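You operate a simulated robot arm through the tools that you are given. There is no shell and no other tool.

Carry out the task below with a simulated robot arm. There is one attempt and no reset: what you move stays moved.

JOB
Stand the pipe offcut mid turntable and jog it forward 3 ticks.
Fine: pipe in place before the turntable switch goes on; hands off the plate as it runs; switch off at the end. Set down upright: pipe offcut. Where these are worked on the way, their far stop is far enough and under half their travel is too little: turntable switch.

It is judged by the outcome, as a careful person would: the job done as asked, and still so three seconds after it is handed in. It fails if anything else is knocked over, pushed out of place, dropped, spilled or broken.

ROBOT AND FRAMES
A 7-joint arm with a two-finger parallel gripper, fixed in place. Base frame: the origin is on the floor under the middle of its stand, x ahead of it, y to its left, z up; the work surface is at about z = 80. Units: cm, degrees, N and s.
It reaches about 137.2 cm from its shoulder. Its first joint turns from -149.0 to 149.0 degrees. Payload 3.43 kg.
The tool frame sits at the grasp point between the pads (the TCP): z along the fingers, y along the line on which they close. The tips reach 3 cm beyond it. The gripper opens to 9.4 cm. The fingers are 2.8 cm wide and 1 cm thick; the gripper's body (5 by 9.6 cm) begins 5.5 cm behind the TCP.
Orientation is that of the tool frame in the base frame, as a unit quaternion [x, y, z, w]. With the fingers straight down and closing along the base's y, the tool's x points along the base's -x, its y along +y and its z along -z.

CONTROLS
- The arm moves only by the tool play_rows. Its argument "moves" is a list of rows, each a list of 7 numbers: the shift along the tool's x, y, z in cm, then the turn, a rotation vector about the tool's x, y, z in degrees, then the gripper command, from -1 (shut) to 1 (fully open), values between in proportion. In form: [[dx, dy, dz, ax, ay, az, grip], ...]. A call has 1 to 20 rows; each row shifts and turns the commanded pose from where the row before left it, along the tool's axes as they then stand. Each row takes 0.2 s and may step no farther than 5 cm and 8.6 degrees from the row before; otherwise, or with a gripper value out of range, the whole call is refused. Where a pose cannot be reached the arm comes as near as it can. A force on the tool above 40 N (or 10 N above the force at the start of the call, whichever is more), or a blocked arm, ends the call early, and 0.2 s more pass. The fingers move at their own pace (about 4.5 cm/s each) and stop on an object; they squeeze with about 36 N. The grip force told is the motor's: it shows also when the fingers shut on nothing. Time passes only in rows, and 0.2 s behind the last, so rows that do not move let the fingers close. It gives the time, the measured TCP pose, the force on the tool (base axes), the opening and the grip force at its end, in the units of the frame above (readings bear some noise), with the torque about the TCP (base axes, N m) and any sound that the robot's microphone picked up.
- Cameras (640 x 400 px; columns grow to the right, rows downward): "scene" is fixed at [22.11, 65.08, 169.82]; the picture's right is [0.38, -0.93, 0.00], its down [-0.87, -0.36, -0.33] and it looks along [0.31, 0.13, -0.94] (base axes); focal length 326 px, centre (320, 200). "wrist" rides on the gripper at [7.6, 1.4, -10.2] in the tool frame; the picture's right is [-0.18, 0.98, 0.00], its down [-0.75, -0.14, -0.64] and it looks along [-0.63, -0.12, 0.77] (tool axes); focal length 243 px, centre (320, 200). There is no depth. A picture from a camera that has moved, and an enlarged one, comes with that camera's place and axes in the base frame and with its lens.
- get_image(camera): a new picture of that camera. The clock stands still meanwhile.
- zoom(camera, box): a new picture of the part [left, top, right, bottom] of that camera's present view, enlarged. The clock stands still meanwhile.
- finish_job(): hands the job in; it is judged then, once.

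Nothing tells you positions but the pictures and the camera data. Unless the task says otherwise, let go and move clear before handing in.

The tools are called after "Emit:" as a command line: name --pt "numbers of a row" for each row, then --argument value for the rest, lists and objects as JSON in quotes. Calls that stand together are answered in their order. play_rows: Moves the arm, as the interface text tells. Its arguments: {"type":"object","properties":{"moves":{"type":"array","items":{"type":"array","items":{"type":"number"}}}},"required":["moves"]} The other tools are called the same way: get_image (camera) takes a picture; zoom (camera, box) takes an enlarged picture of a part of a camera's view; finish_job () hands the job in.

At the start:

```text
t: 0.0
eef_pos: [51.5, 84.16, 121.55]
orientation: [0.0, 1.0, 0.0, 0.0]
wrist_force: [-0.3, 0.3, 0.3]
ft_torque: [-0.01, 0.02, 0.01]
opening: 9.43
gripper_force: 0.1
```

scene: 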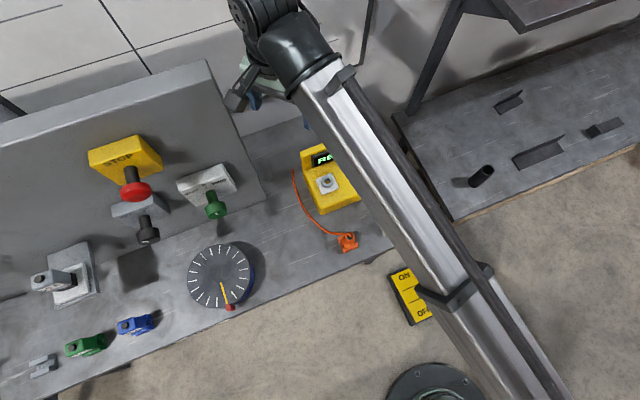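
wrist: 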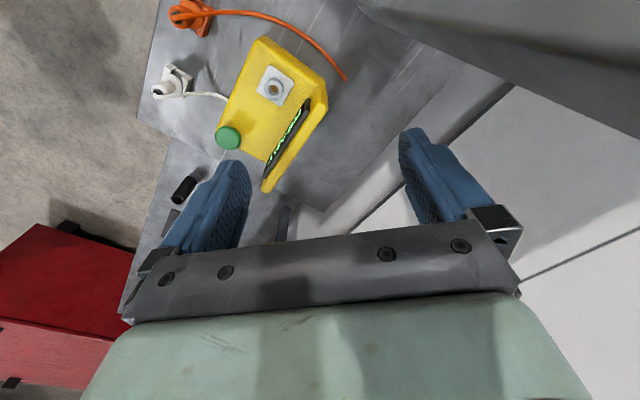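

I see a bench with a turntable dial (with tick marks and an orange pointer), a panel with a stop button, green and black knobs, a yellow controller box, and some objects on the right. I'll look closer to find the pipe offcut and the turntable switch.

Emit:
zoom --camera "scene" --box '[160, 220, 300, 320]'

Emit:
zoom --camera "scene" --box '[0, 220, 180, 390]'

Emit:
zoom --camera "scene" --box '[400, 60, 640, 220]'

Emit:
zoom --camera "scene" --box '[270, 130, 450, 340]'

Emit:
zoom --camera "scene" --box '[60, 110, 260, 260]'

Emit:
zoom --camera "wrist" --box '[130, 0, 390, 260]'

```text
4.00 times, centred on (230, 270) of scene
camera zoom: at [22.11, 65.08, 169.82], right [0.38, -0.93, 0.0], down [-0.87, -0.36, -0.33], along [0.31, 0.13, -0.94], focal length 1304 px, centre (680, -80)
```

zoom: 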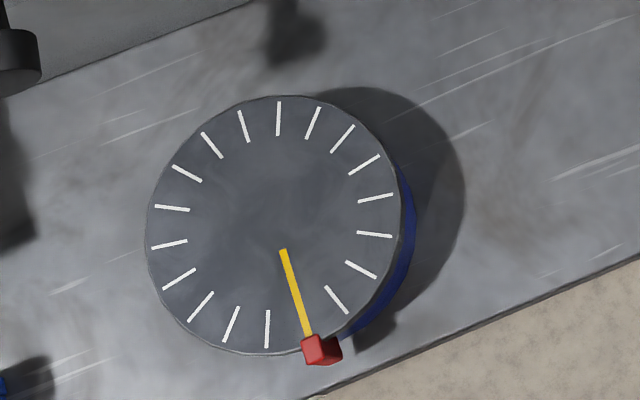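

```text
2.35 times, centred on (90, 305) of scene
camera zoom: at [22.11, 65.08, 169.82], right [0.38, -0.93, 0.0], down [-0.87, -0.36, -0.33], along [0.31, 0.13, -0.94], focal length 767 px, centre (861, -47)
```

zoom: 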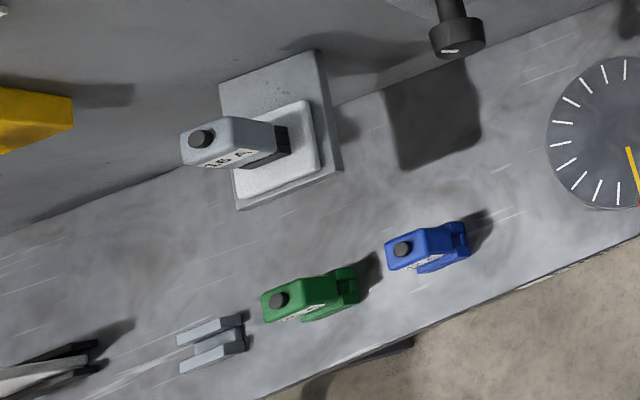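

```text
2.50 times, centred on (520, 140) of scene
camera zoom: at [22.11, 65.08, 169.82], right [0.38, -0.93, 0.0], down [-0.87, -0.36, -0.33], along [0.31, 0.13, -0.94], focal length 815 px, centre (-180, 350)
```

zoom: 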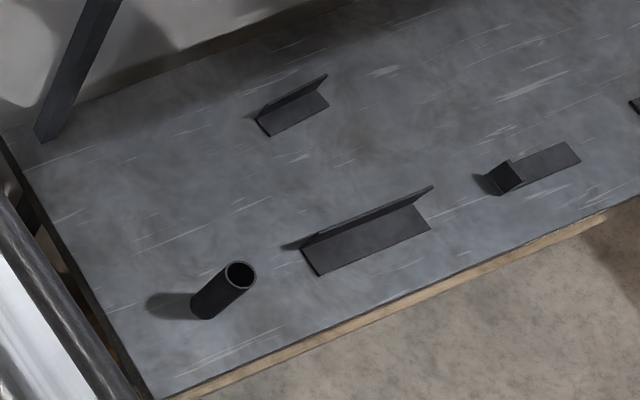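

```text
1.90 times, centred on (360, 235) of scene
camera zoom: at [22.11, 65.08, 169.82], right [0.38, -0.93, 0.0], down [-0.87, -0.36, -0.33], along [0.31, 0.13, -0.94], focal length 621 px, centre (244, 133)
```

zoom: 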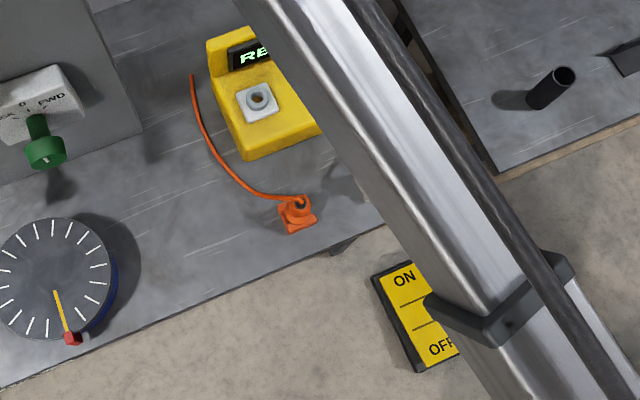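

```text
2.67 times, centred on (160, 185) of scene
camera zoom: at [22.11, 65.08, 169.82], right [0.38, -0.93, 0.0], down [-0.87, -0.36, -0.33], along [0.31, 0.13, -0.94], focal length 870 px, centre (747, 240)
```

zoom: 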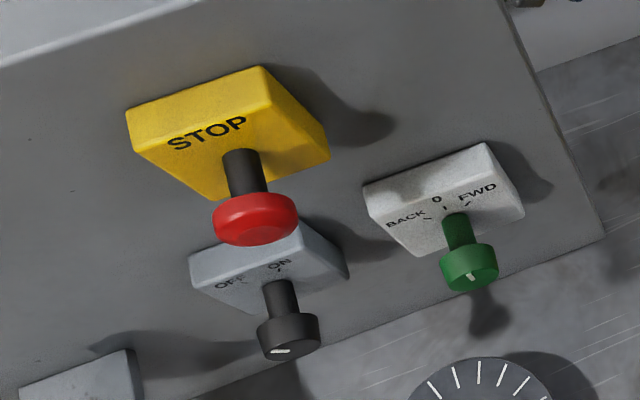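

```text
1.54 times, centred on (260, 130) of wrist
camera zoom: at [43.8, 85.81, 131.69], right [0.18, 0.98, 0.0], down [0.75, -0.14, 0.64], along [0.63, -0.12, -0.77], focal length 373 px, centre (412, 308)
```

zoom: 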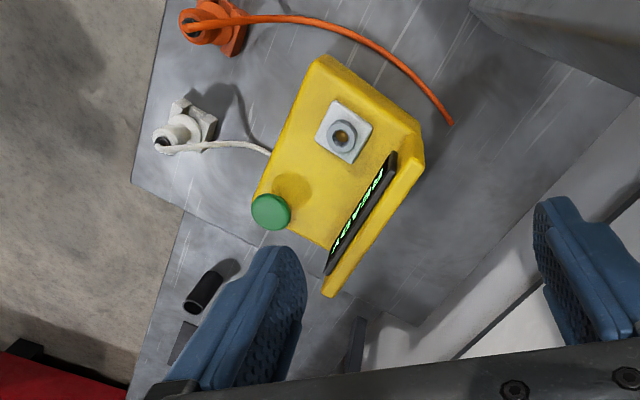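

The pipe offcut looks like the dark standing tube on the right-hand (lower) bench; the turntable is the dial with ticks on the left bench, and a BACK/0/FWD switch sits on the panel behind it. I'll back the gripper off toward the robot and turn the wrist camera to see the panel from the front.

Emit:
play_rows --pt "4.5 -2 -0.5 0 0 0 1" --pt "4.5 -2 -0.5 0 0 0 1" --pt "4.5 -2 -0.5 0 0 0 1" --pt "4.5 -2 -0.5 0 0 0 1" --pt "4.5 -2 -0.5 0 0 0 1" --pt "4.5 -2 -0.5 0 0 0 1" --pt "4.5 -2 -0.5 0 0 0 1" --pt "0 0 0 0 0 -8.5 1" --pt "0 0 0 0 0 -8.5 1" --pt "0 0 0 0 0 -8.5 1" --pt "0 0 0 0 0 -8.5 1" --pt "0 0 0 0 0 -8.5 1" --pt "0 0 0 0 0 -8.5 1" --pt "0 0 0 0 0 0 1"

Emit:
get_image --camera "wrist"

Emit:
get_image --camera "scene"

```text
t: 3.0
eef_pos: [21.23, 74.38, 116.49]
orientation: [-0.432, 0.902, 0.002, 0.002]
wrist_force: [-0.3, 0.3, -0.6]
ft_torque: [-0.01, 0.0, 0.01]
opening: 9.4
gripper_force: 0.0
out of reach, approached as far as the arm can: row 3, 4, 5, 6, 7, 8
```

```text
taken
camera wrist: at [15.27, 69.45, 126.58], right [-0.65, 0.76, 0.01], down [0.58, 0.49, 0.65], along [0.49, 0.42, -0.76], focal length 243 px, centre (320, 200)
```

wrist: 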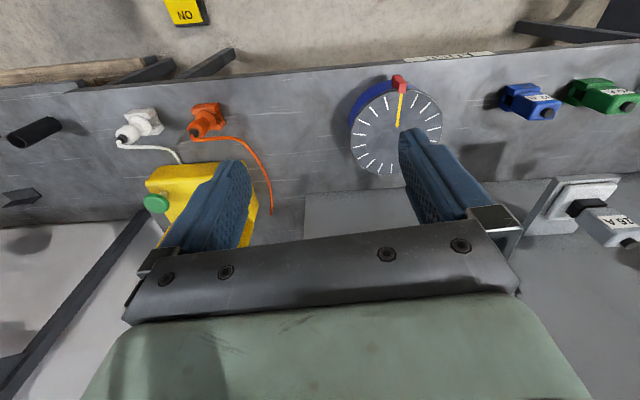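

```text
taken
```

scene: 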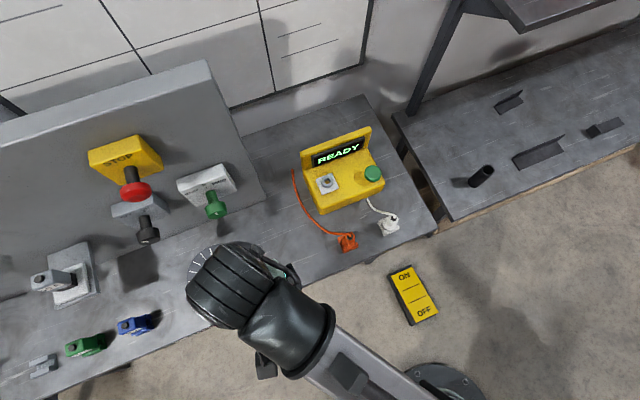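

The wrist picture is upside-down relative to the room, and I can see a label plate on the bench front below the turntable plus a yellow ON/OFF rocker on the floor. I'll zoom on these labels to identify the turntable switch.

Emit:
zoom --camera "wrist" --box '[380, 20, 520, 100]'

Emit:
zoom --camera "wrist" --box '[120, 0, 260, 90]'

Emit:
zoom --camera "scene" --box '[280, 110, 460, 330]'

Emit:
zoom --camera "scene" --box '[165, 150, 265, 230]'

```text
4.57 times, centred on (450, 60) of wrist
camera zoom: at [15.27, 69.45, 126.58], right [-0.65, 0.76, 0.01], down [0.58, 0.49, 0.65], along [0.49, 0.42, -0.76], focal length 1109 px, centre (-274, 840)
```

zoom: 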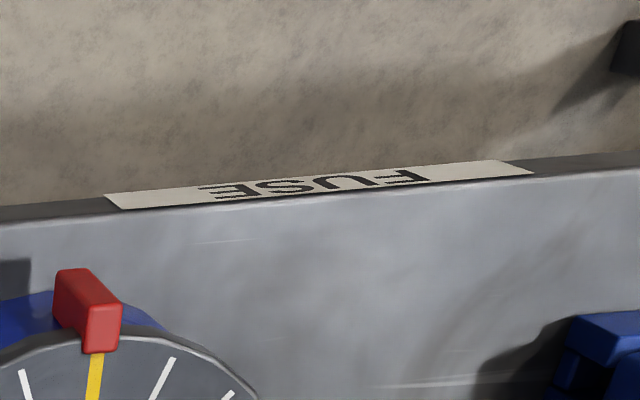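

```text
4.44 times, centred on (190, 45) of wrist
camera zoom: at [15.27, 69.45, 126.58], right [-0.65, 0.76, 0.01], down [0.58, 0.49, 0.65], along [0.49, 0.42, -0.76], focal length 1078 px, centre (898, 889)
```

zoom: 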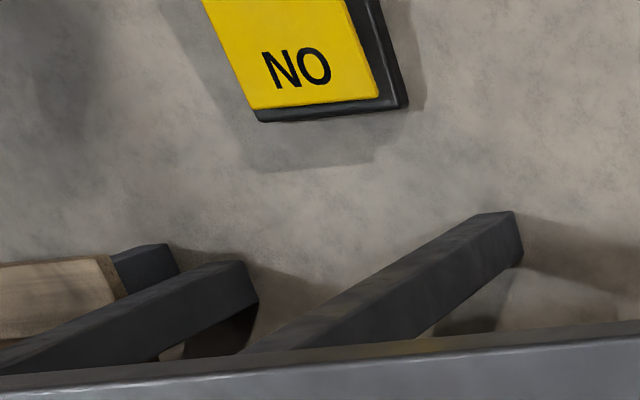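

```text
1.82 times, centred on (370, 220) of scene
camera zoom: at [22.11, 65.08, 169.82], right [0.38, -0.93, 0.0], down [-0.87, -0.36, -0.33], along [0.31, 0.13, -0.94], focal length 593 px, centre (229, 164)
```

zoom: 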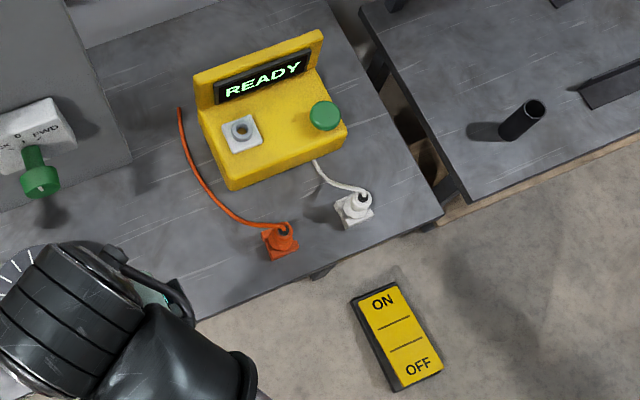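

```text
5.00 times, centred on (215, 190) of scene
camera zoom: at [22.11, 65.08, 169.82], right [0.38, -0.93, 0.0], down [-0.87, -0.36, -0.33], along [0.31, 0.13, -0.94], focal length 1630 px, centre (845, 250)
```

zoom: 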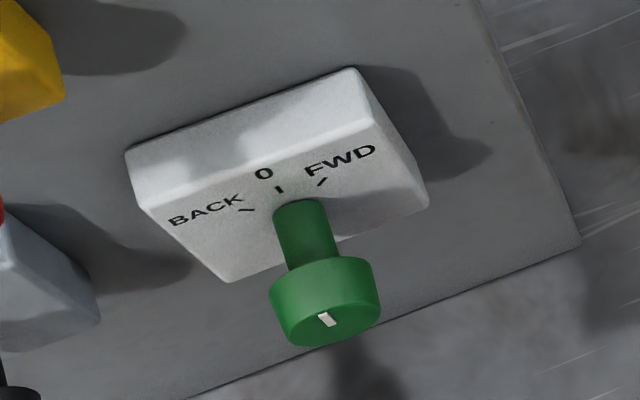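

The green BACK/0/FWD selector on the panel must be the turntable's jog switch, while the rest (STOP, OFF/ON isolator, fuses, READY box, floor rocker) look like other gear. I'll tilt the tool toward the panel to see the switches head-on.

Emit:
play_rows --pt "0 0 0 0 -8.5 0 1" --pt "0 0 0 0 -8.5 0 1" --pt "0 0 0 0 -8.5 0 1" --pt "0 0 0 0 -8.5 0 1" --pt "0 0 0 0 0 0 1"

Emit:
get_image --camera "wrist"

```text
t: 4.2
eef_pos: [21.33, 74.44, 116.67]
orientation: [-0.412, 0.863, 0.127, 0.265]
wrist_force: [-0.2, -0.3, -0.4]
ft_torque: [0.03, 0.0, 0.03]
opening: 9.39
gripper_force: 0.0
```

```text
taken
camera wrist: at [12.45, 66.09, 120.74], right [-0.67, 0.74, 0.1], down [0.28, 0.12, 0.95], along [0.69, 0.67, -0.28], focal length 243 px, centre (320, 200)
```

wrist: 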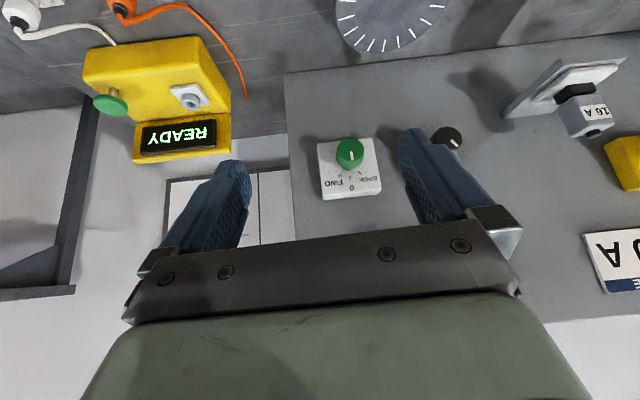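

The panel's front is now visible: the green BACK/0/FWD knob, the black OFF/ON knob and a nameplate. Zooming to read them.

Emit:
zoom --camera "wrist" --box '[300, 110, 400, 210]'

Emit:
zoom --camera "wrist" --box '[500, 50, 640, 310]'

Emit:
zoom --camera "wrist" --box '[160, 150, 310, 260]'

Emit:
zoom --camera "scene" --box '[80, 120, 180, 260]'

```text
4.00 times, centred on (350, 160) of wrist
camera zoom: at [12.45, 66.09, 120.74], right [-0.67, 0.74, 0.1], down [0.28, 0.12, 0.95], along [0.69, 0.67, -0.28], focal length 970 px, centre (200, 360)
```

zoom: 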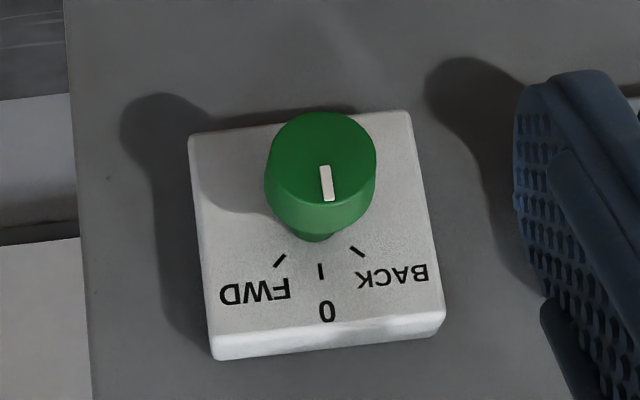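

```text
1.54 times, centred on (570, 180) of wrist
camera zoom: at [12.45, 66.09, 120.74], right [-0.67, 0.74, 0.1], down [0.28, 0.12, 0.95], along [0.69, 0.67, -0.28], focal length 373 px, centre (-65, 231)
```

zoom: 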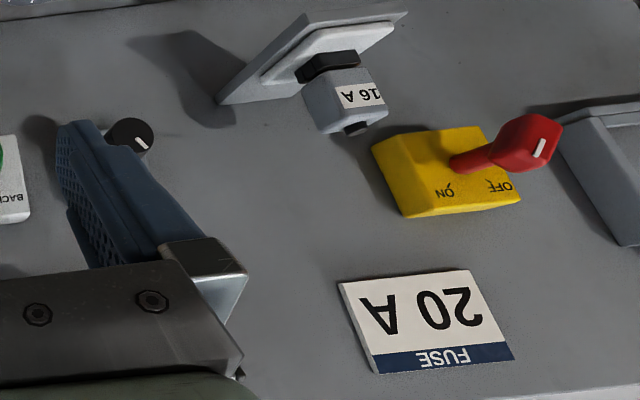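

```text
3.64 times, centred on (235, 205) of wrist
camera zoom: at [12.45, 66.09, 120.74], right [-0.67, 0.74, 0.1], down [0.28, 0.12, 0.95], along [0.69, 0.67, -0.28], focal length 882 px, centre (629, 182)
```

zoom: 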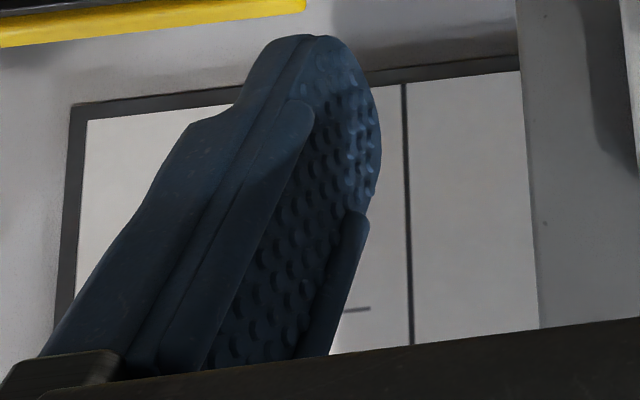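

```text
2.86 times, centred on (130, 190) of scene
camera zoom: at [22.11, 65.08, 169.82], right [0.38, -0.93, 0.0], down [-0.87, -0.36, -0.33], along [0.31, 0.13, -0.94], focal length 932 px, centre (863, 229)
```

zoom: 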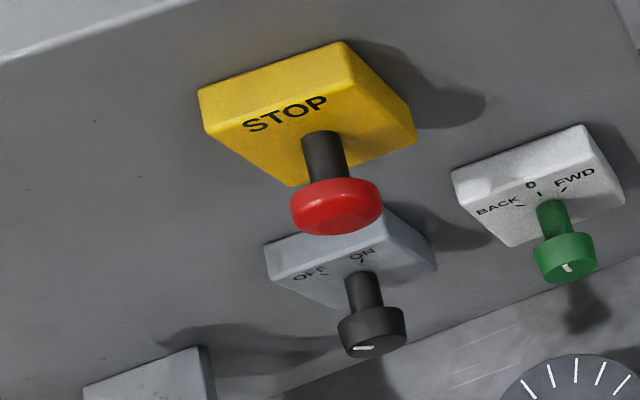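

The green knob's face is at about [32, 92.6, 105], pointer at 0, with FWD clockwise (to the right). Now I'll level the tool, undo the yaw and swing over toward the right-hand bench to inspect the pipe.

Emit:
play_rows --pt "0 0 0 0 8.5 0 1" --pt "0 0 0 0 8.5 0 1" --pt "0 0 0 0 8.5 0 1" --pt "0 0 0 0 8.5 0 1" --pt "0 0 0 0 0 8.5 1" --pt "0 0 0 0 0 8.5 1" --pt "0 0 0 0 0 8.5 1" --pt "0 0 0 0 0 8.5 1" --pt "0 0 0 0 0 8.5 1" --pt "0 0 0 0 0 8.5 1" --pt "0 0 0 0 0 0 1"

```text
t: 6.6
eef_pos: [21.32, 74.47, 116.45]
orientation: [0.0, 1.0, 0.003, 0.001]
wrist_force: [0.3, 0.7, 0.2]
ft_torque: [0.01, 0.02, 0.01]
opening: 9.37
gripper_force: 0.0
```

The tool is level again with yaw zero at [21.3, 74.5, 116.5]. Next I'll translate to about [57, 30, 102] to look down on the second bench.

Emit:
play_rows --pt "-2.75 -3.42 1.1 0 0 0 1" --pt "-2.75 -3.42 1.1 0 0 0 1" --pt "-2.75 -3.42 1.1 0 0 0 1" --pt "-2.75 -3.42 1.1 0 0 0 1" --pt "-2.75 -3.42 1.1 0 0 0 1" --pt "-2.75 -3.42 1.1 0 0 0 1" --pt "-2.75 -3.42 1.1 0 0 0 1" --pt "-2.75 -3.42 1.1 0 0 0 1" --pt "-2.75 -3.42 1.1 0 0 0 1" --pt "-2.75 -3.42 1.1 0 0 0 1" --pt "-2.75 -3.42 1.1 0 0 0 1" --pt "-2.75 -3.42 1.1 0 0 0 1" --pt "-2.75 -3.42 1.1 0 0 0 1" --pt "0 0 0 0 0 0 1"

Emit:
get_image --camera "wrist"

Emit:
get_image --camera "scene"

```text
t: 9.6
eef_pos: [57.09, 30.04, 102.41]
orientation: [0.0, 1.0, -0.001, 0.0]
wrist_force: [-0.3, 0.0, 0.4]
ft_torque: [0.0, 0.01, -0.03]
opening: 9.42
gripper_force: 0.0
```

```text
taken
camera wrist: at [49.34, 31.46, 112.53], right [0.18, 0.98, 0.0], down [0.75, -0.14, 0.64], along [0.63, -0.12, -0.77], focal length 243 px, centre (320, 200)
```

wrist: 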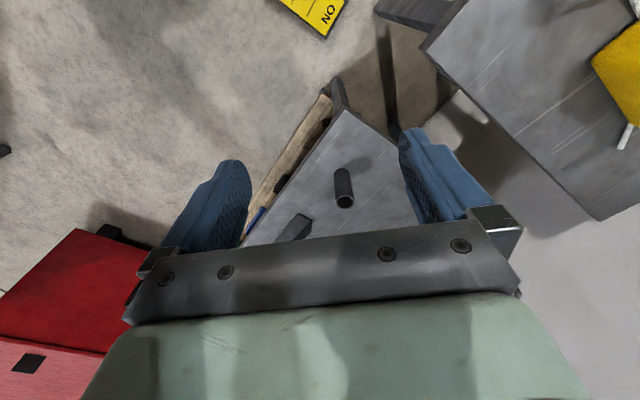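

```text
taken
```

scene: 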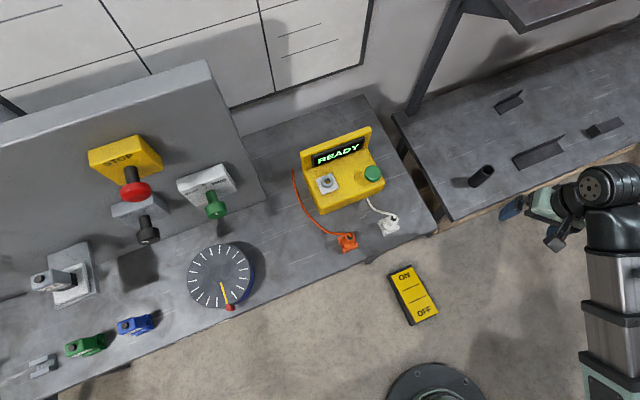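

The pipe is visible between the fingers in the wrist view, standing on the lower bench. I'll zoom to measure its ends.

Emit:
zoom --camera "wrist" --box '[290, 140, 410, 220]'

Emit:
zoom --camera "scene" --box '[440, 150, 540, 210]'

Emit:
zoom --camera "scene" --box '[460, 70, 640, 180]'

Emit:
zoom --camera "wrist" --box '[220, 60, 460, 260]'

```text
5.00 times, centred on (350, 180) of wrist
camera zoom: at [49.34, 31.46, 112.53], right [0.18, 0.98, 0.0], down [0.75, -0.14, 0.64], along [0.63, -0.12, -0.77], focal length 1213 px, centre (170, 300)
```

zoom: 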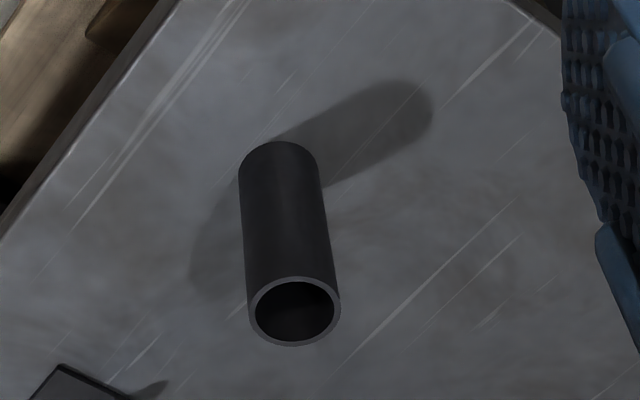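

```text
6.40 times, centred on (490, 180) of scene
camera zoom: at [22.11, 65.08, 169.82], right [0.38, -0.93, 0.0], down [-0.87, -0.36, -0.33], along [0.31, 0.13, -0.94], focal length 2087 px, centre (-768, 328)
```

zoom: 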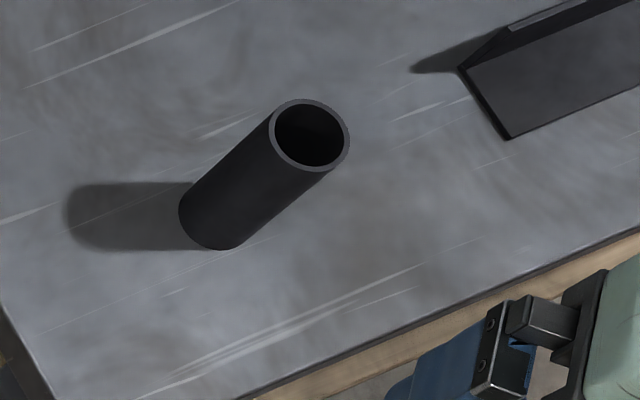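

```text
3.56 times, centred on (550, 125) of scene
camera zoom: at [22.11, 65.08, 169.82], right [0.38, -0.93, 0.0], down [-0.87, -0.36, -0.33], along [0.31, 0.13, -0.94], focal length 1160 px, centre (-498, 467)
```

zoom: 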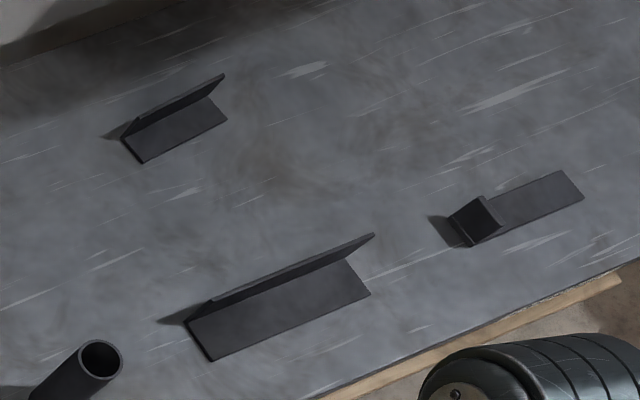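

```text
2.00 times, centred on (340, 160) of wrist
camera zoom: at [49.34, 31.46, 112.53], right [0.18, 0.98, 0.0], down [0.75, -0.14, 0.64], along [0.63, -0.12, -0.77], focal length 485 px, centre (280, 280)
```

zoom: 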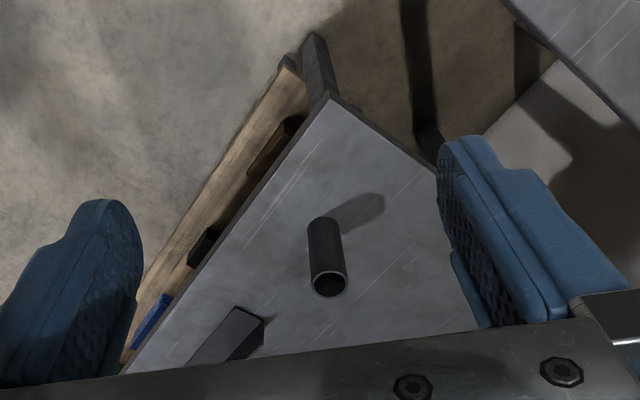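

The pipe stands at about [86.5, 30.3], from z≈58.5 to ≈69.7, about 4.2 cm in diameter. I'll take it with the hand leaning back 30° so the hand also clears the STOP button when setting it down; first going to a standoff.

Emit:
play_rows --pt "0 0 0 0 -7.5 0 1" --pt "0 0 0 0 -7.5 0 1" --pt "0 0 0 0 -7.5 0 1" --pt "0 0 0 0 -7.5 0 1" --pt "-0.97 0.04 4.17 0 0 0 1" --pt "-0.97 0.04 4.17 0 0 0 1" --pt "-0.97 0.04 4.17 0 0 0 1" --pt "-0.97 0.04 4.17 0 0 0 1" --pt "-0.97 0.04 4.17 0 0 0 1" --pt "-0.97 0.04 4.17 0 0 0 1" --pt "-0.97 0.04 4.17 0 0 0 1" --pt "0 0 0 0 0 0 1"

Emit:
get_image --camera "wrist"

Emit:
get_image --camera "scene"

```text
t: 12.2
eef_pos: [77.69, 30.28, 80.51]
orientation: [0.0, 0.966, 0.0, 0.26]
wrist_force: [0.3, 0.3, 0.5]
ft_torque: [-0.01, 0.03, 0.0]
opening: 9.42
gripper_force: 0.1
```

```text
taken
camera wrist: at [65.85, 31.69, 85.43], right [0.16, 0.98, 0.09], down [0.33, -0.14, 0.93], along [0.93, -0.12, -0.35], focal length 243 px, centre (320, 200)
```

wrist: 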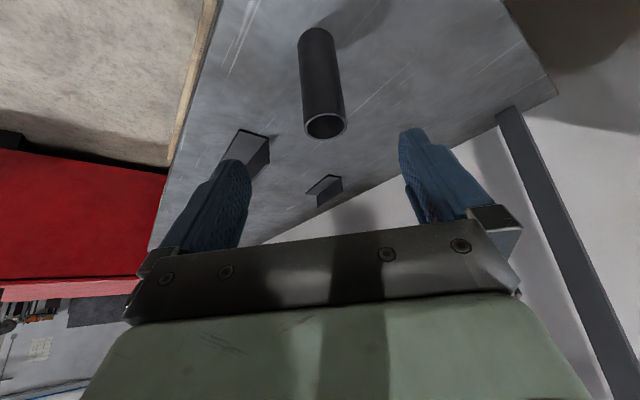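

```text
taken
```

scene: 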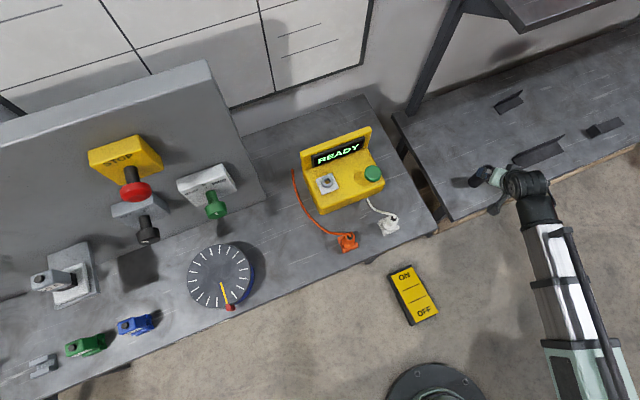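

The pipe's top is at about [86.2, 30.3, 69.7], well lined up between the fingers. I'll slide in along the fingers most of the way and check.

Emit:
play_rows --pt "-0.15 0.02 4.0 0 0 0 1" --pt "-0.15 0.02 4.0 0 0 0 1" --pt "-0.15 0.02 4.0 0 0 0 1" --pt "0 0 0 0 0 0 1"

Emit:
get_image --camera "wrist"

Emit:
zoom --camera "scene" --box '[440, 130, 560, 220]'

```text
t: 13.2
eef_pos: [84.04, 30.35, 70.18]
orientation: [0.0, 0.966, 0.001, 0.259]
wrist_force: [0.4, 0.5, 0.0]
ft_torque: [0.02, -0.03, 0.0]
opening: 9.4
gripper_force: 0.0
```

```text
taken
camera wrist: at [72.23, 31.82, 75.13], right [0.16, 0.98, 0.09], down [0.33, -0.14, 0.93], along [0.93, -0.12, -0.35], focal length 243 px, centre (320, 200)
```

wrist: 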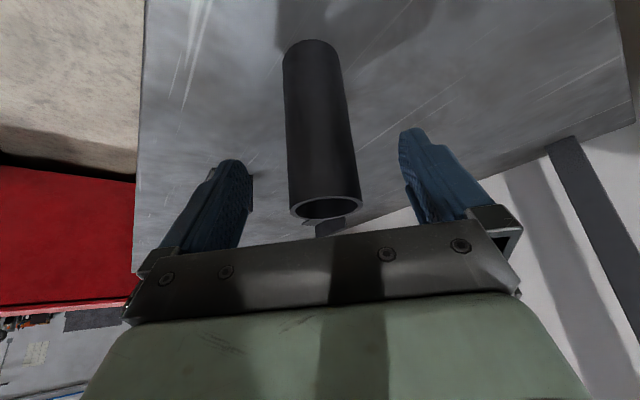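

```text
4.44 times, centred on (500, 175) of scene
camera zoom: at [22.11, 65.08, 169.82], right [0.38, -0.93, 0.0], down [-0.87, -0.36, -0.33], along [0.31, 0.13, -0.94], focal length 1449 px, centre (-480, 311)
```

zoom: 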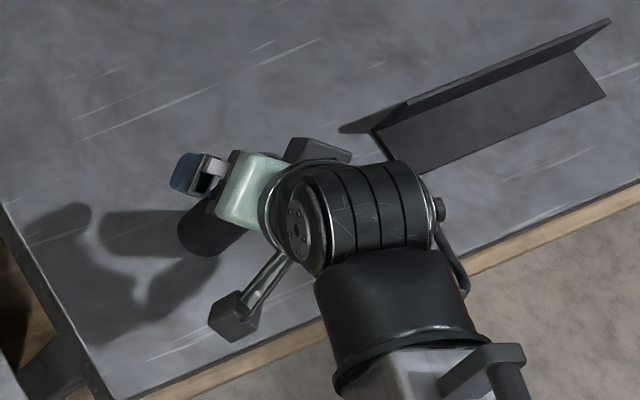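

The pipe axis is at about x 85.4, y 30.3 with its top near z 70.4. I'll move the last 2.6 cm in and close the gripper.

Emit:
play_rows --pt "-0.05 -0.03 2.6 0 0 0 1" --pt "0 0 0 0 0 0 1" --pt "0 0 0 0 0 0 -1" --pt "0 0 0 0 0 0 -1" --pt "0 0 0 0 0 0 -1" --pt "0 0 0 0 0 0 -1" --pt "0 0 0 0 0 0 -1" --pt "0 0 0 0 0 0 -1"

Emit:
get_image --camera "wrist"

```text
t: 15.0
eef_pos: [85.35, 30.14, 68.05]
orientation: [0.0, 0.966, 0.0, 0.259]
wrist_force: [-2.2, -0.5, 3.4]
ft_torque: [-0.1, 0.21, 0.0]
opening: 4.41
gripper_force: 35.8
```

```text
taken
camera wrist: at [73.44, 31.71, 72.95], right [0.16, 0.98, 0.09], down [0.33, -0.14, 0.93], along [0.93, -0.12, -0.35], focal length 243 px, centre (320, 200)
```

wrist: 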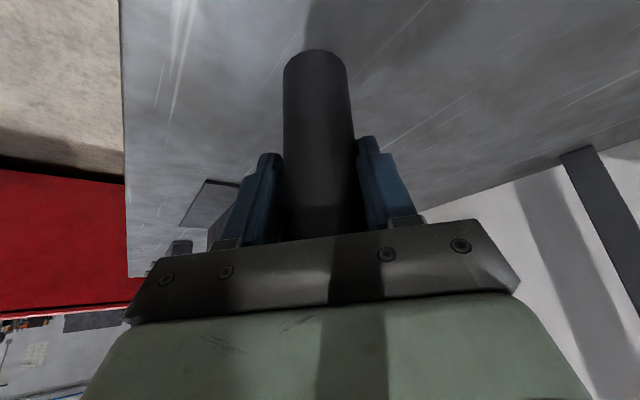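

The pipe is gripped (opening 4.4 cm). I'll lift it straight up.

Emit:
play_rows --pt "-0.5 0 -0.866 0 0 0 -1" --pt "-1.5 0 -2.6 0 0 0 -1" --pt "-2.4 0 -4.157 0 0 0 -1" --pt "-2.4 0 -4.157 0 0 0 -1" --pt "-2.4 0 -4.157 0 0 0 -1" --pt "-2.4 0 -4.157 0 0 0 -1" --pt "-2.4 0 -4.157 0 0 0 -1" --pt "-2.4 0 -4.157 0 0 0 -1" --pt "-2.4 0 -4.157 0 0 0 -1" --pt "-2.4 0 -4.157 0 0 0 -1" --pt "0 0 0 0 0 0 -1"

Emit:
get_image --camera "wrist"

Emit:
get_image --camera "scene"

```text
t: 17.4
eef_pos: [85.4, 30.04, 110.38]
orientation: [0.0, 0.966, 0.0, 0.259]
wrist_force: [0.3, 0.6, -2.9]
ft_torque: [0.0, 0.0, 0.02]
opening: 4.37
gripper_force: 35.6
```

```text
taken
camera wrist: at [73.53, 31.57, 115.36], right [0.16, 0.98, 0.09], down [0.33, -0.14, 0.93], along [0.93, -0.12, -0.35], focal length 243 px, centre (320, 200)
```

wrist: 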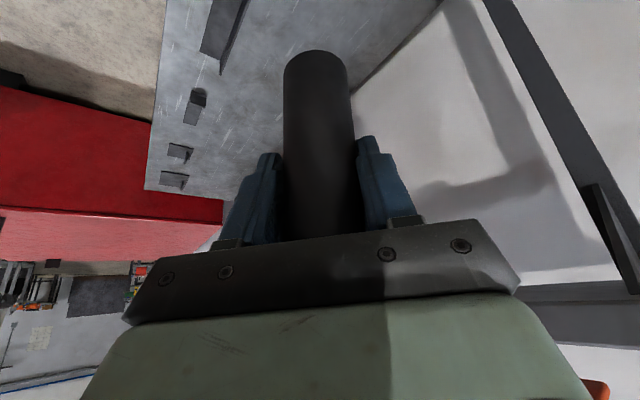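

```text
taken
```

scene: 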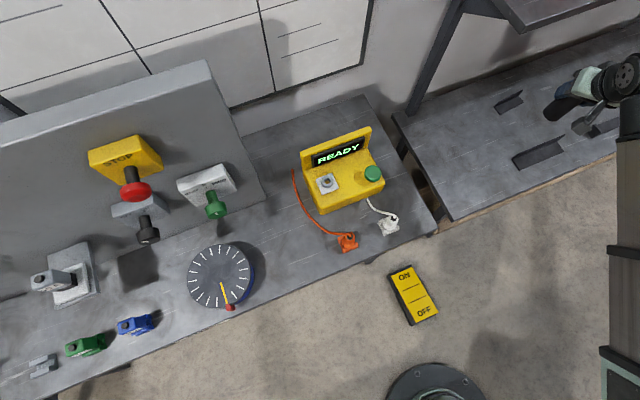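

The pipe is held upright at [85.4, 30.0, 110.4]. I'll yaw 45° so the hand faces square to the main bench, draw back a little and start travelling along the bench toward the turntable.

Emit:
play_rows --pt "0 0 0 -3.75 0 -6.495 -1" --pt "0 0 0 -3.75 0 -6.495 -1" --pt "0 0 0 -3.75 0 -6.495 -1" --pt "0 0 0 -3.75 0 -6.495 -1" --pt "0 0 0 -3.75 0 -6.495 -1" --pt "0 0 0 -3.75 0 -6.495 -1" --pt "3.9 0 -2.25 0 0 0 -1" --pt "0 4.5 0 0 0 0 -1" --pt "0 4.5 0 0 0 0 -1" --pt "0 4.5 0 0 0 0 -1" --pt "0 4.5 0 0 0 0 -1" --pt "0 4.5 0 0 0 0 -1" --pt "0 4.5 0 0 0 0 -1" --pt "0 0 0 0 0 0 -1"

Emit:
get_image --camera "wrist"

Emit:
get_image --camera "scene"

```text
t: 20.4
eef_pos: [62.86, 46.49, 110.37]
orientation: [-0.369, 0.892, 0.098, 0.24]
wrist_force: [0.5, -0.4, -3.3]
ft_torque: [-0.02, 0.03, 0.01]
opening: 4.42
gripper_force: 36.1
```

```text
taken
camera wrist: at [53.41, 39.29, 115.3], right [-0.58, 0.81, 0.09], down [0.33, 0.14, 0.93], along [0.74, 0.57, -0.35], focal length 243 px, centre (320, 200)
```

wrist: 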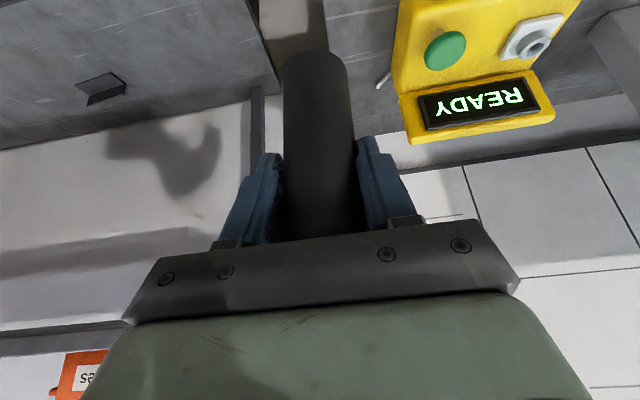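

```text
taken
```

scene: 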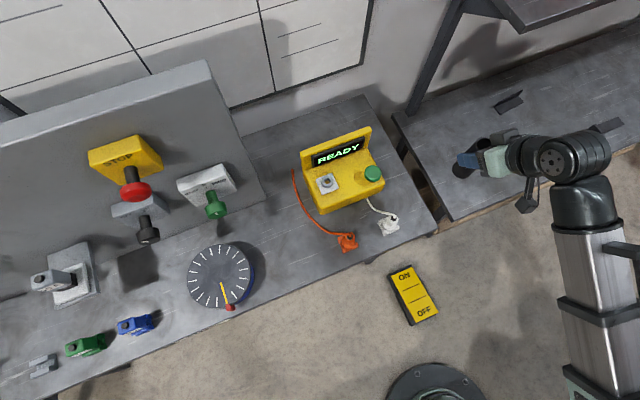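

All is well; now at [62.9, 46.5, 110.4] in front of the READY box. Continuing along the bench toward the turntable.

Emit:
play_rows --pt "0 4.5 0 0 0 0 -1" --pt "0 4.5 0 0 0 0 -1" --pt "0 4.5 0 0 0 0 -1" --pt "0 4.5 0 0 0 0 -1" --pt "0 4.5 0 0 0 0 -1" --pt "0 4.5 0 0 0 0 -1" --pt "0 4.5 0 0 0 0 -1" --pt "0 4.5 0 0 0 0 -1" --pt "0 4.5 0 0 0 0 -1" --pt "0 4.5 0 0 0 0 -1" --pt "0 0 0 0 0 0 -1"

Emit:
get_image --camera "wrist"

Emit:
get_image --camera "scene"

```text
t: 22.8
eef_pos: [30.98, 77.8, 110.4]
orientation: [-0.369, 0.893, 0.099, 0.239]
wrist_force: [-0.7, -0.3, -3.0]
ft_torque: [-0.01, 0.0, -0.02]
opening: 4.41
gripper_force: 35.9
```

```text
taken
camera wrist: at [21.56, 70.65, 115.27], right [-0.58, 0.81, 0.09], down [0.33, 0.14, 0.93], along [0.74, 0.57, -0.35], focal length 243 px, centre (320, 200)
```

wrist: 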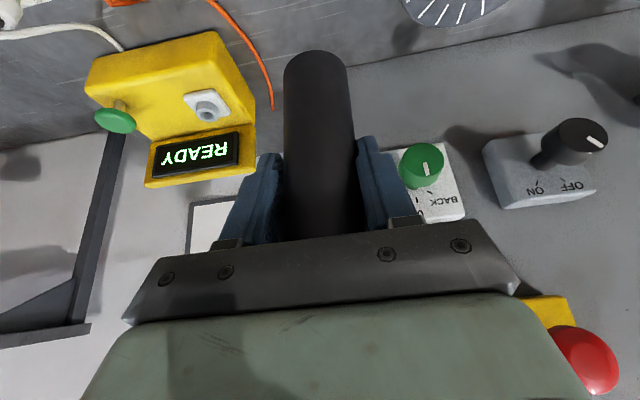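

```text
taken
```

scene: 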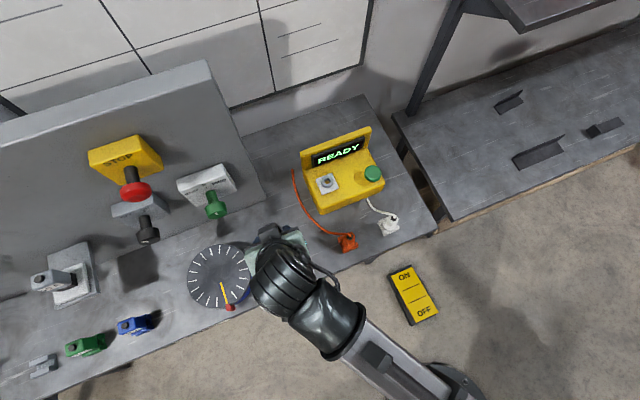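

The pipe is now in front of the green knob; STOP is at about [27.6, 99.3, 121.8], directly above/behind the turntable, so the leaning hand is right. I'll briefly straighten the hand to get a clear downward look at the turntable plate.

Emit:
play_rows --pt "0 0 0 0 7.5 0 -1" --pt "0 0 0 0 7.5 0 -1" --pt "0 0 0 0 7.5 0 -1" --pt "0 0 0 0 7.5 0 -1" --pt "0 0 0 0 0 0 -1"

Emit:
get_image --camera "wrist"

Emit:
zoom --camera "wrist" --box '[360, 30, 560, 190]'

Emit:
zoom --camera "scene" --box '[160, 220, 300, 320]'

```text
t: 24.0
eef_pos: [31.0, 77.91, 110.53]
orientation: [-0.382, 0.924, 0.0, -0.001]
wrist_force: [0.2, -1.1, -3.1]
ft_torque: [-0.02, -0.04, -0.01]
opening: 4.38
gripper_force: 36.1
```

```text
taken
camera wrist: at [24.57, 73.64, 120.54], right [-0.57, 0.82, 0.0], down [0.63, 0.43, 0.64], along [0.53, 0.36, -0.77], focal length 243 px, centre (320, 200)
```

wrist: 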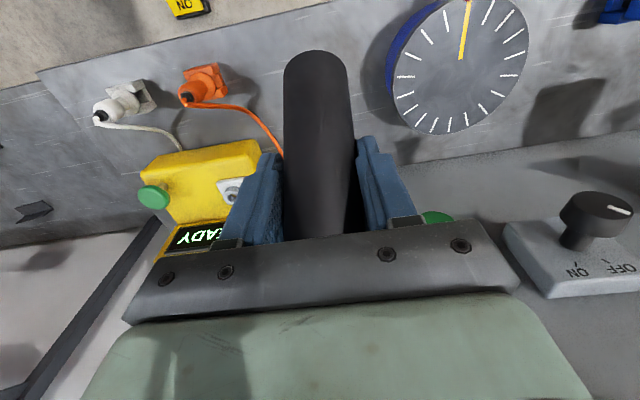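

```text
2.50 times, centred on (460, 110) of wrist
camera zoom: at [24.57, 73.64, 120.54], right [-0.57, 0.82, 0.0], down [0.63, 0.43, 0.64], along [0.53, 0.36, -0.77], focal length 606 px, centre (-30, 425)
```

zoom: 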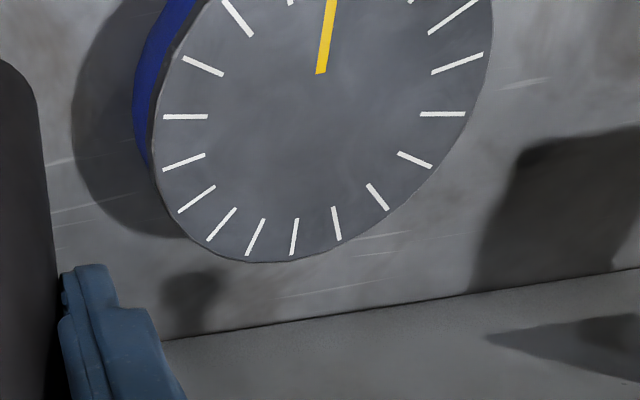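

```text
4.00 times, centred on (230, 270) of scene
camera zoom: at [22.11, 65.08, 169.82], right [0.38, -0.93, 0.0], down [-0.87, -0.36, -0.33], along [0.31, 0.13, -0.94], focal length 1304 px, centre (680, -80)
```

zoom: 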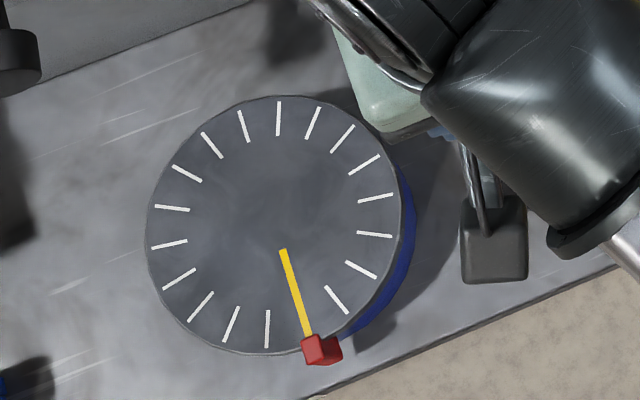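

The turntable centre comes out at about [21.0, 93.6] with its plate near z 84. I'll lean the hand back again and move the pipe over the centre, staying high.

Emit:
play_rows --pt "0 0 0 0 -7.5 0 -1" --pt "0 0 0 0 -7.5 0 -1" --pt "0 0 0 0 -7.5 0 -1" --pt "0 0 0 0 -7.5 0 -1" --pt "0 4.5 0 0 0 0 -1" --pt "0 4.5 0 0 0 0 -1" --pt "0 4.5 0 0 0 0 -1" --pt "0 4.6 0 0 0 0 -1" --pt "-1.73 0 1.0 0 0 0 -1" --pt "-1.73 0 1.0 0 0 0 -1" --pt "0 0 0 0 0 0 -1"

Emit:
get_image --camera "wrist"

Emit:
get_image --camera "scene"

```text
t: 26.4
eef_pos: [21.05, 93.66, 110.32]
orientation: [-0.37, 0.892, 0.1, 0.239]
wrist_force: [0.1, 0.2, -3.0]
ft_torque: [-0.03, 0.0, 0.0]
opening: 4.41
gripper_force: 36.1
```

```text
taken
camera wrist: at [11.67, 86.48, 115.22], right [-0.58, 0.81, 0.09], down [0.33, 0.14, 0.93], along [0.74, 0.57, -0.35], focal length 243 px, centre (320, 200)
```

wrist: 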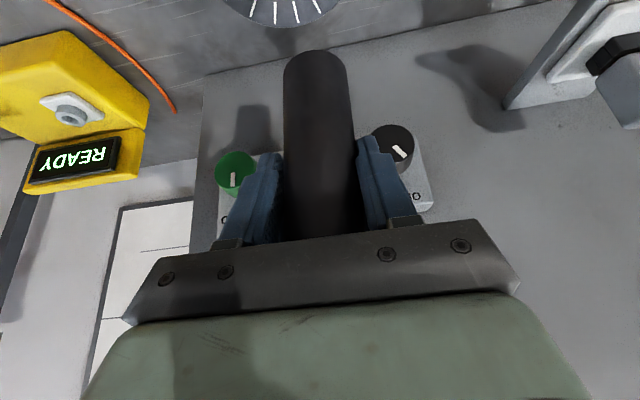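

```text
taken
```

scene: 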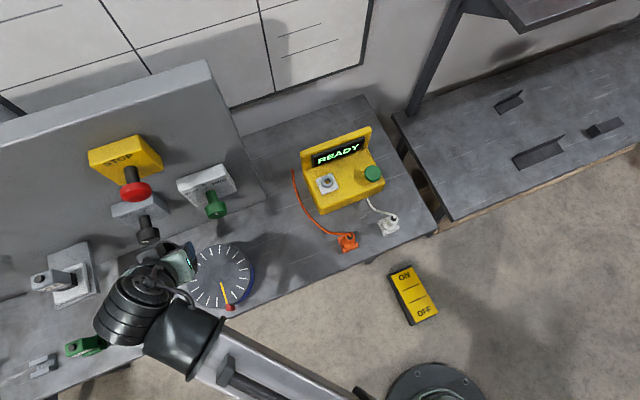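

The pipe is over the plate centre at [21.05, 93.7]. Lowering to a few centimetres above the plate, then I'll check.

Emit:
play_rows --pt "1.9 0 3.29 0 0 0 -1" --pt "1.9 0 3.29 0 0 0 -1" --pt "1.9 0 3.29 0 0 0 -1" --pt "1.6 0 2.77 0 0 0 -1" --pt "0 0 0 0 0 0 -1"

Emit:
get_image --camera "wrist"

Emit:
zoom --camera "scene" --box '[130, 200, 310, 330]'

```text
t: 27.6
eef_pos: [21.11, 93.62, 95.91]
orientation: [-0.37, 0.892, 0.099, 0.239]
wrist_force: [0.1, 0.1, -3.0]
ft_torque: [-0.01, 0.01, 0.0]
opening: 4.39
gripper_force: 35.9
```

```text
taken
camera wrist: at [11.68, 86.41, 100.82], right [-0.58, 0.81, 0.09], down [0.33, 0.13, 0.93], along [0.74, 0.57, -0.35], focal length 243 px, centre (320, 200)
```

wrist: 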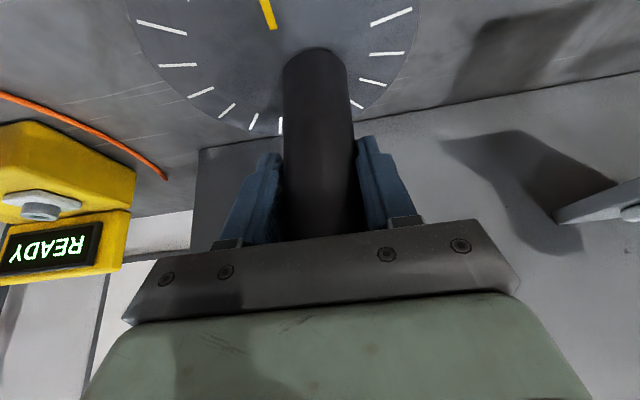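

```text
3.08 times, centred on (220, 265) of scene
camera zoom: at [22.11, 65.08, 169.82], right [0.38, -0.93, 0.0], down [-0.87, -0.36, -0.33], along [0.31, 0.13, -0.94], focal length 1003 px, centre (628, 0)
```

zoom: 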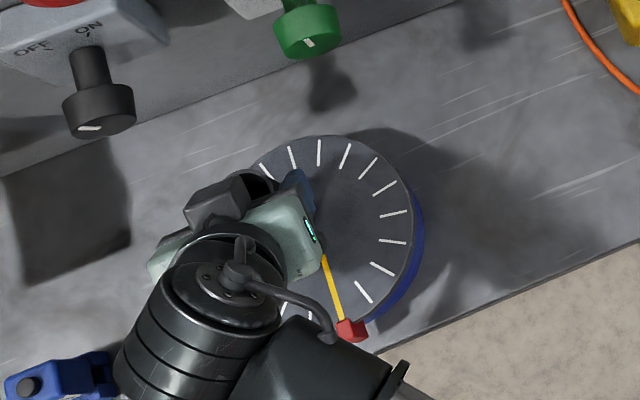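

Comparing views, the plate now seems higher (about z 87) and its centre nearer [21.4, 92.3], so a small correction is needed before touching down. I'll zoom for precise tick positions.

Emit:
zoom --camera "wrist" --box '[120, 0, 440, 160]'

Emit:
zoom --camera "wrist" --box '[230, 0, 390, 100]'

```text
2.00 times, centred on (280, 80) of wrist
camera zoom: at [11.68, 86.41, 100.82], right [-0.58, 0.81, 0.09], down [0.33, 0.13, 0.93], along [0.74, 0.57, -0.35], focal length 485 px, centre (400, 440)
```

zoom: 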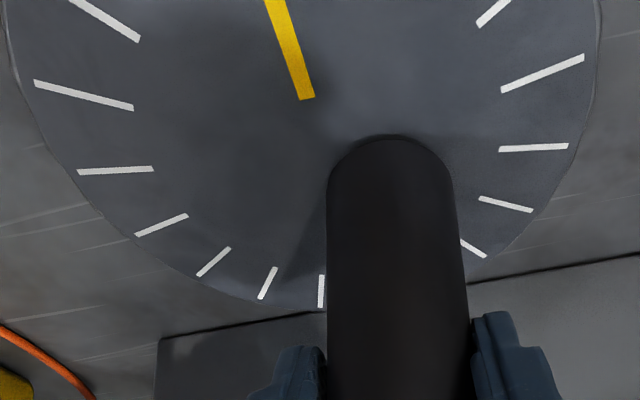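

```text
4.00 times, centred on (310, 50) of wrist
camera zoom: at [11.68, 86.41, 100.82], right [-0.58, 0.81, 0.09], down [0.33, 0.13, 0.93], along [0.74, 0.57, -0.35], focal length 970 px, centre (360, 800)
```

zoom: 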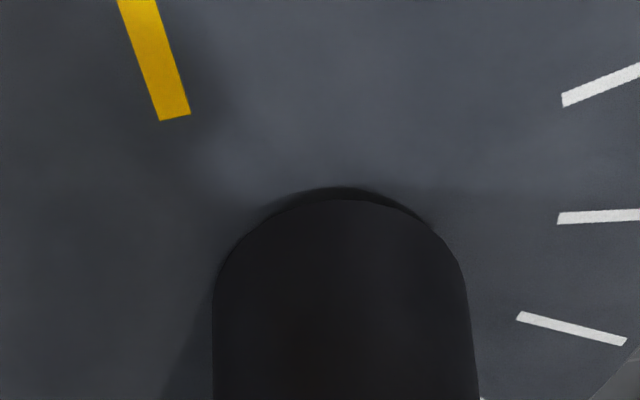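

The plate centre is at about [21.3, 92.3] while the pipe's foot is near [20.9, 93.7]. I'll lift 1 cm, shift about 1.5 cm to correct, and re-check.

Emit:
play_rows --pt "-0.5 0 -0.866 0 0 0 -1" --pt "0.64 -1.31 -0.37 0 0 0 -1" --pt "0 0 0 0 0 0 -1" --pt "0 0 0 0 0 0 -1"

Emit:
zoom --camera "wrist" --box '[120, 0, 440, 160]'

Emit:
zoom --camera "scene" --box '[160, 220, 300, 320]'

```text
t: 28.6
eef_pos: [21.46, 92.24, 96.79]
orientation: [-0.37, 0.892, 0.1, 0.239]
wrist_force: [1.1, -0.5, -3.5]
ft_torque: [-0.02, 0.01, 0.0]
opening: 4.4
gripper_force: 36.2
```

```text
2.00 times, centred on (280, 80) of wrist
camera zoom: at [12.11, 85.01, 101.76], right [-0.58, 0.81, 0.09], down [0.33, 0.14, 0.93], along [0.74, 0.57, -0.35], focal length 485 px, centre (400, 440)
```

zoom: 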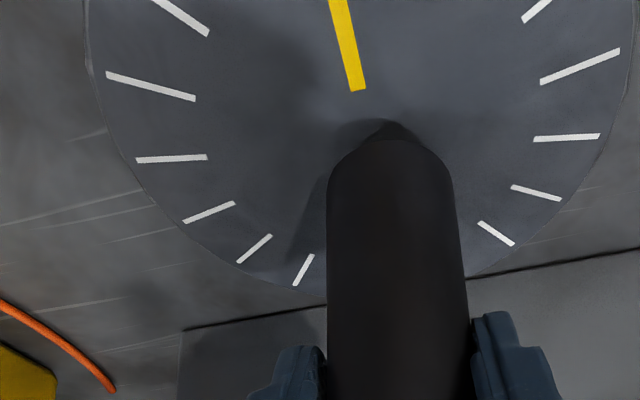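

```text
4.00 times, centred on (230, 270) of scene
camera zoom: at [22.11, 65.08, 169.82], right [0.38, -0.93, 0.0], down [-0.87, -0.36, -0.33], along [0.31, 0.13, -0.94], focal length 1304 px, centre (680, -80)
```

zoom: 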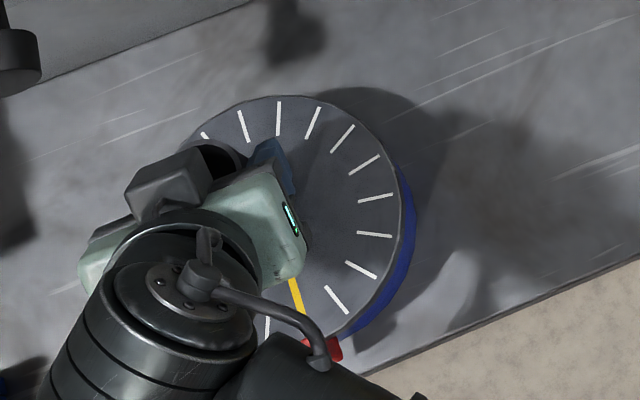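

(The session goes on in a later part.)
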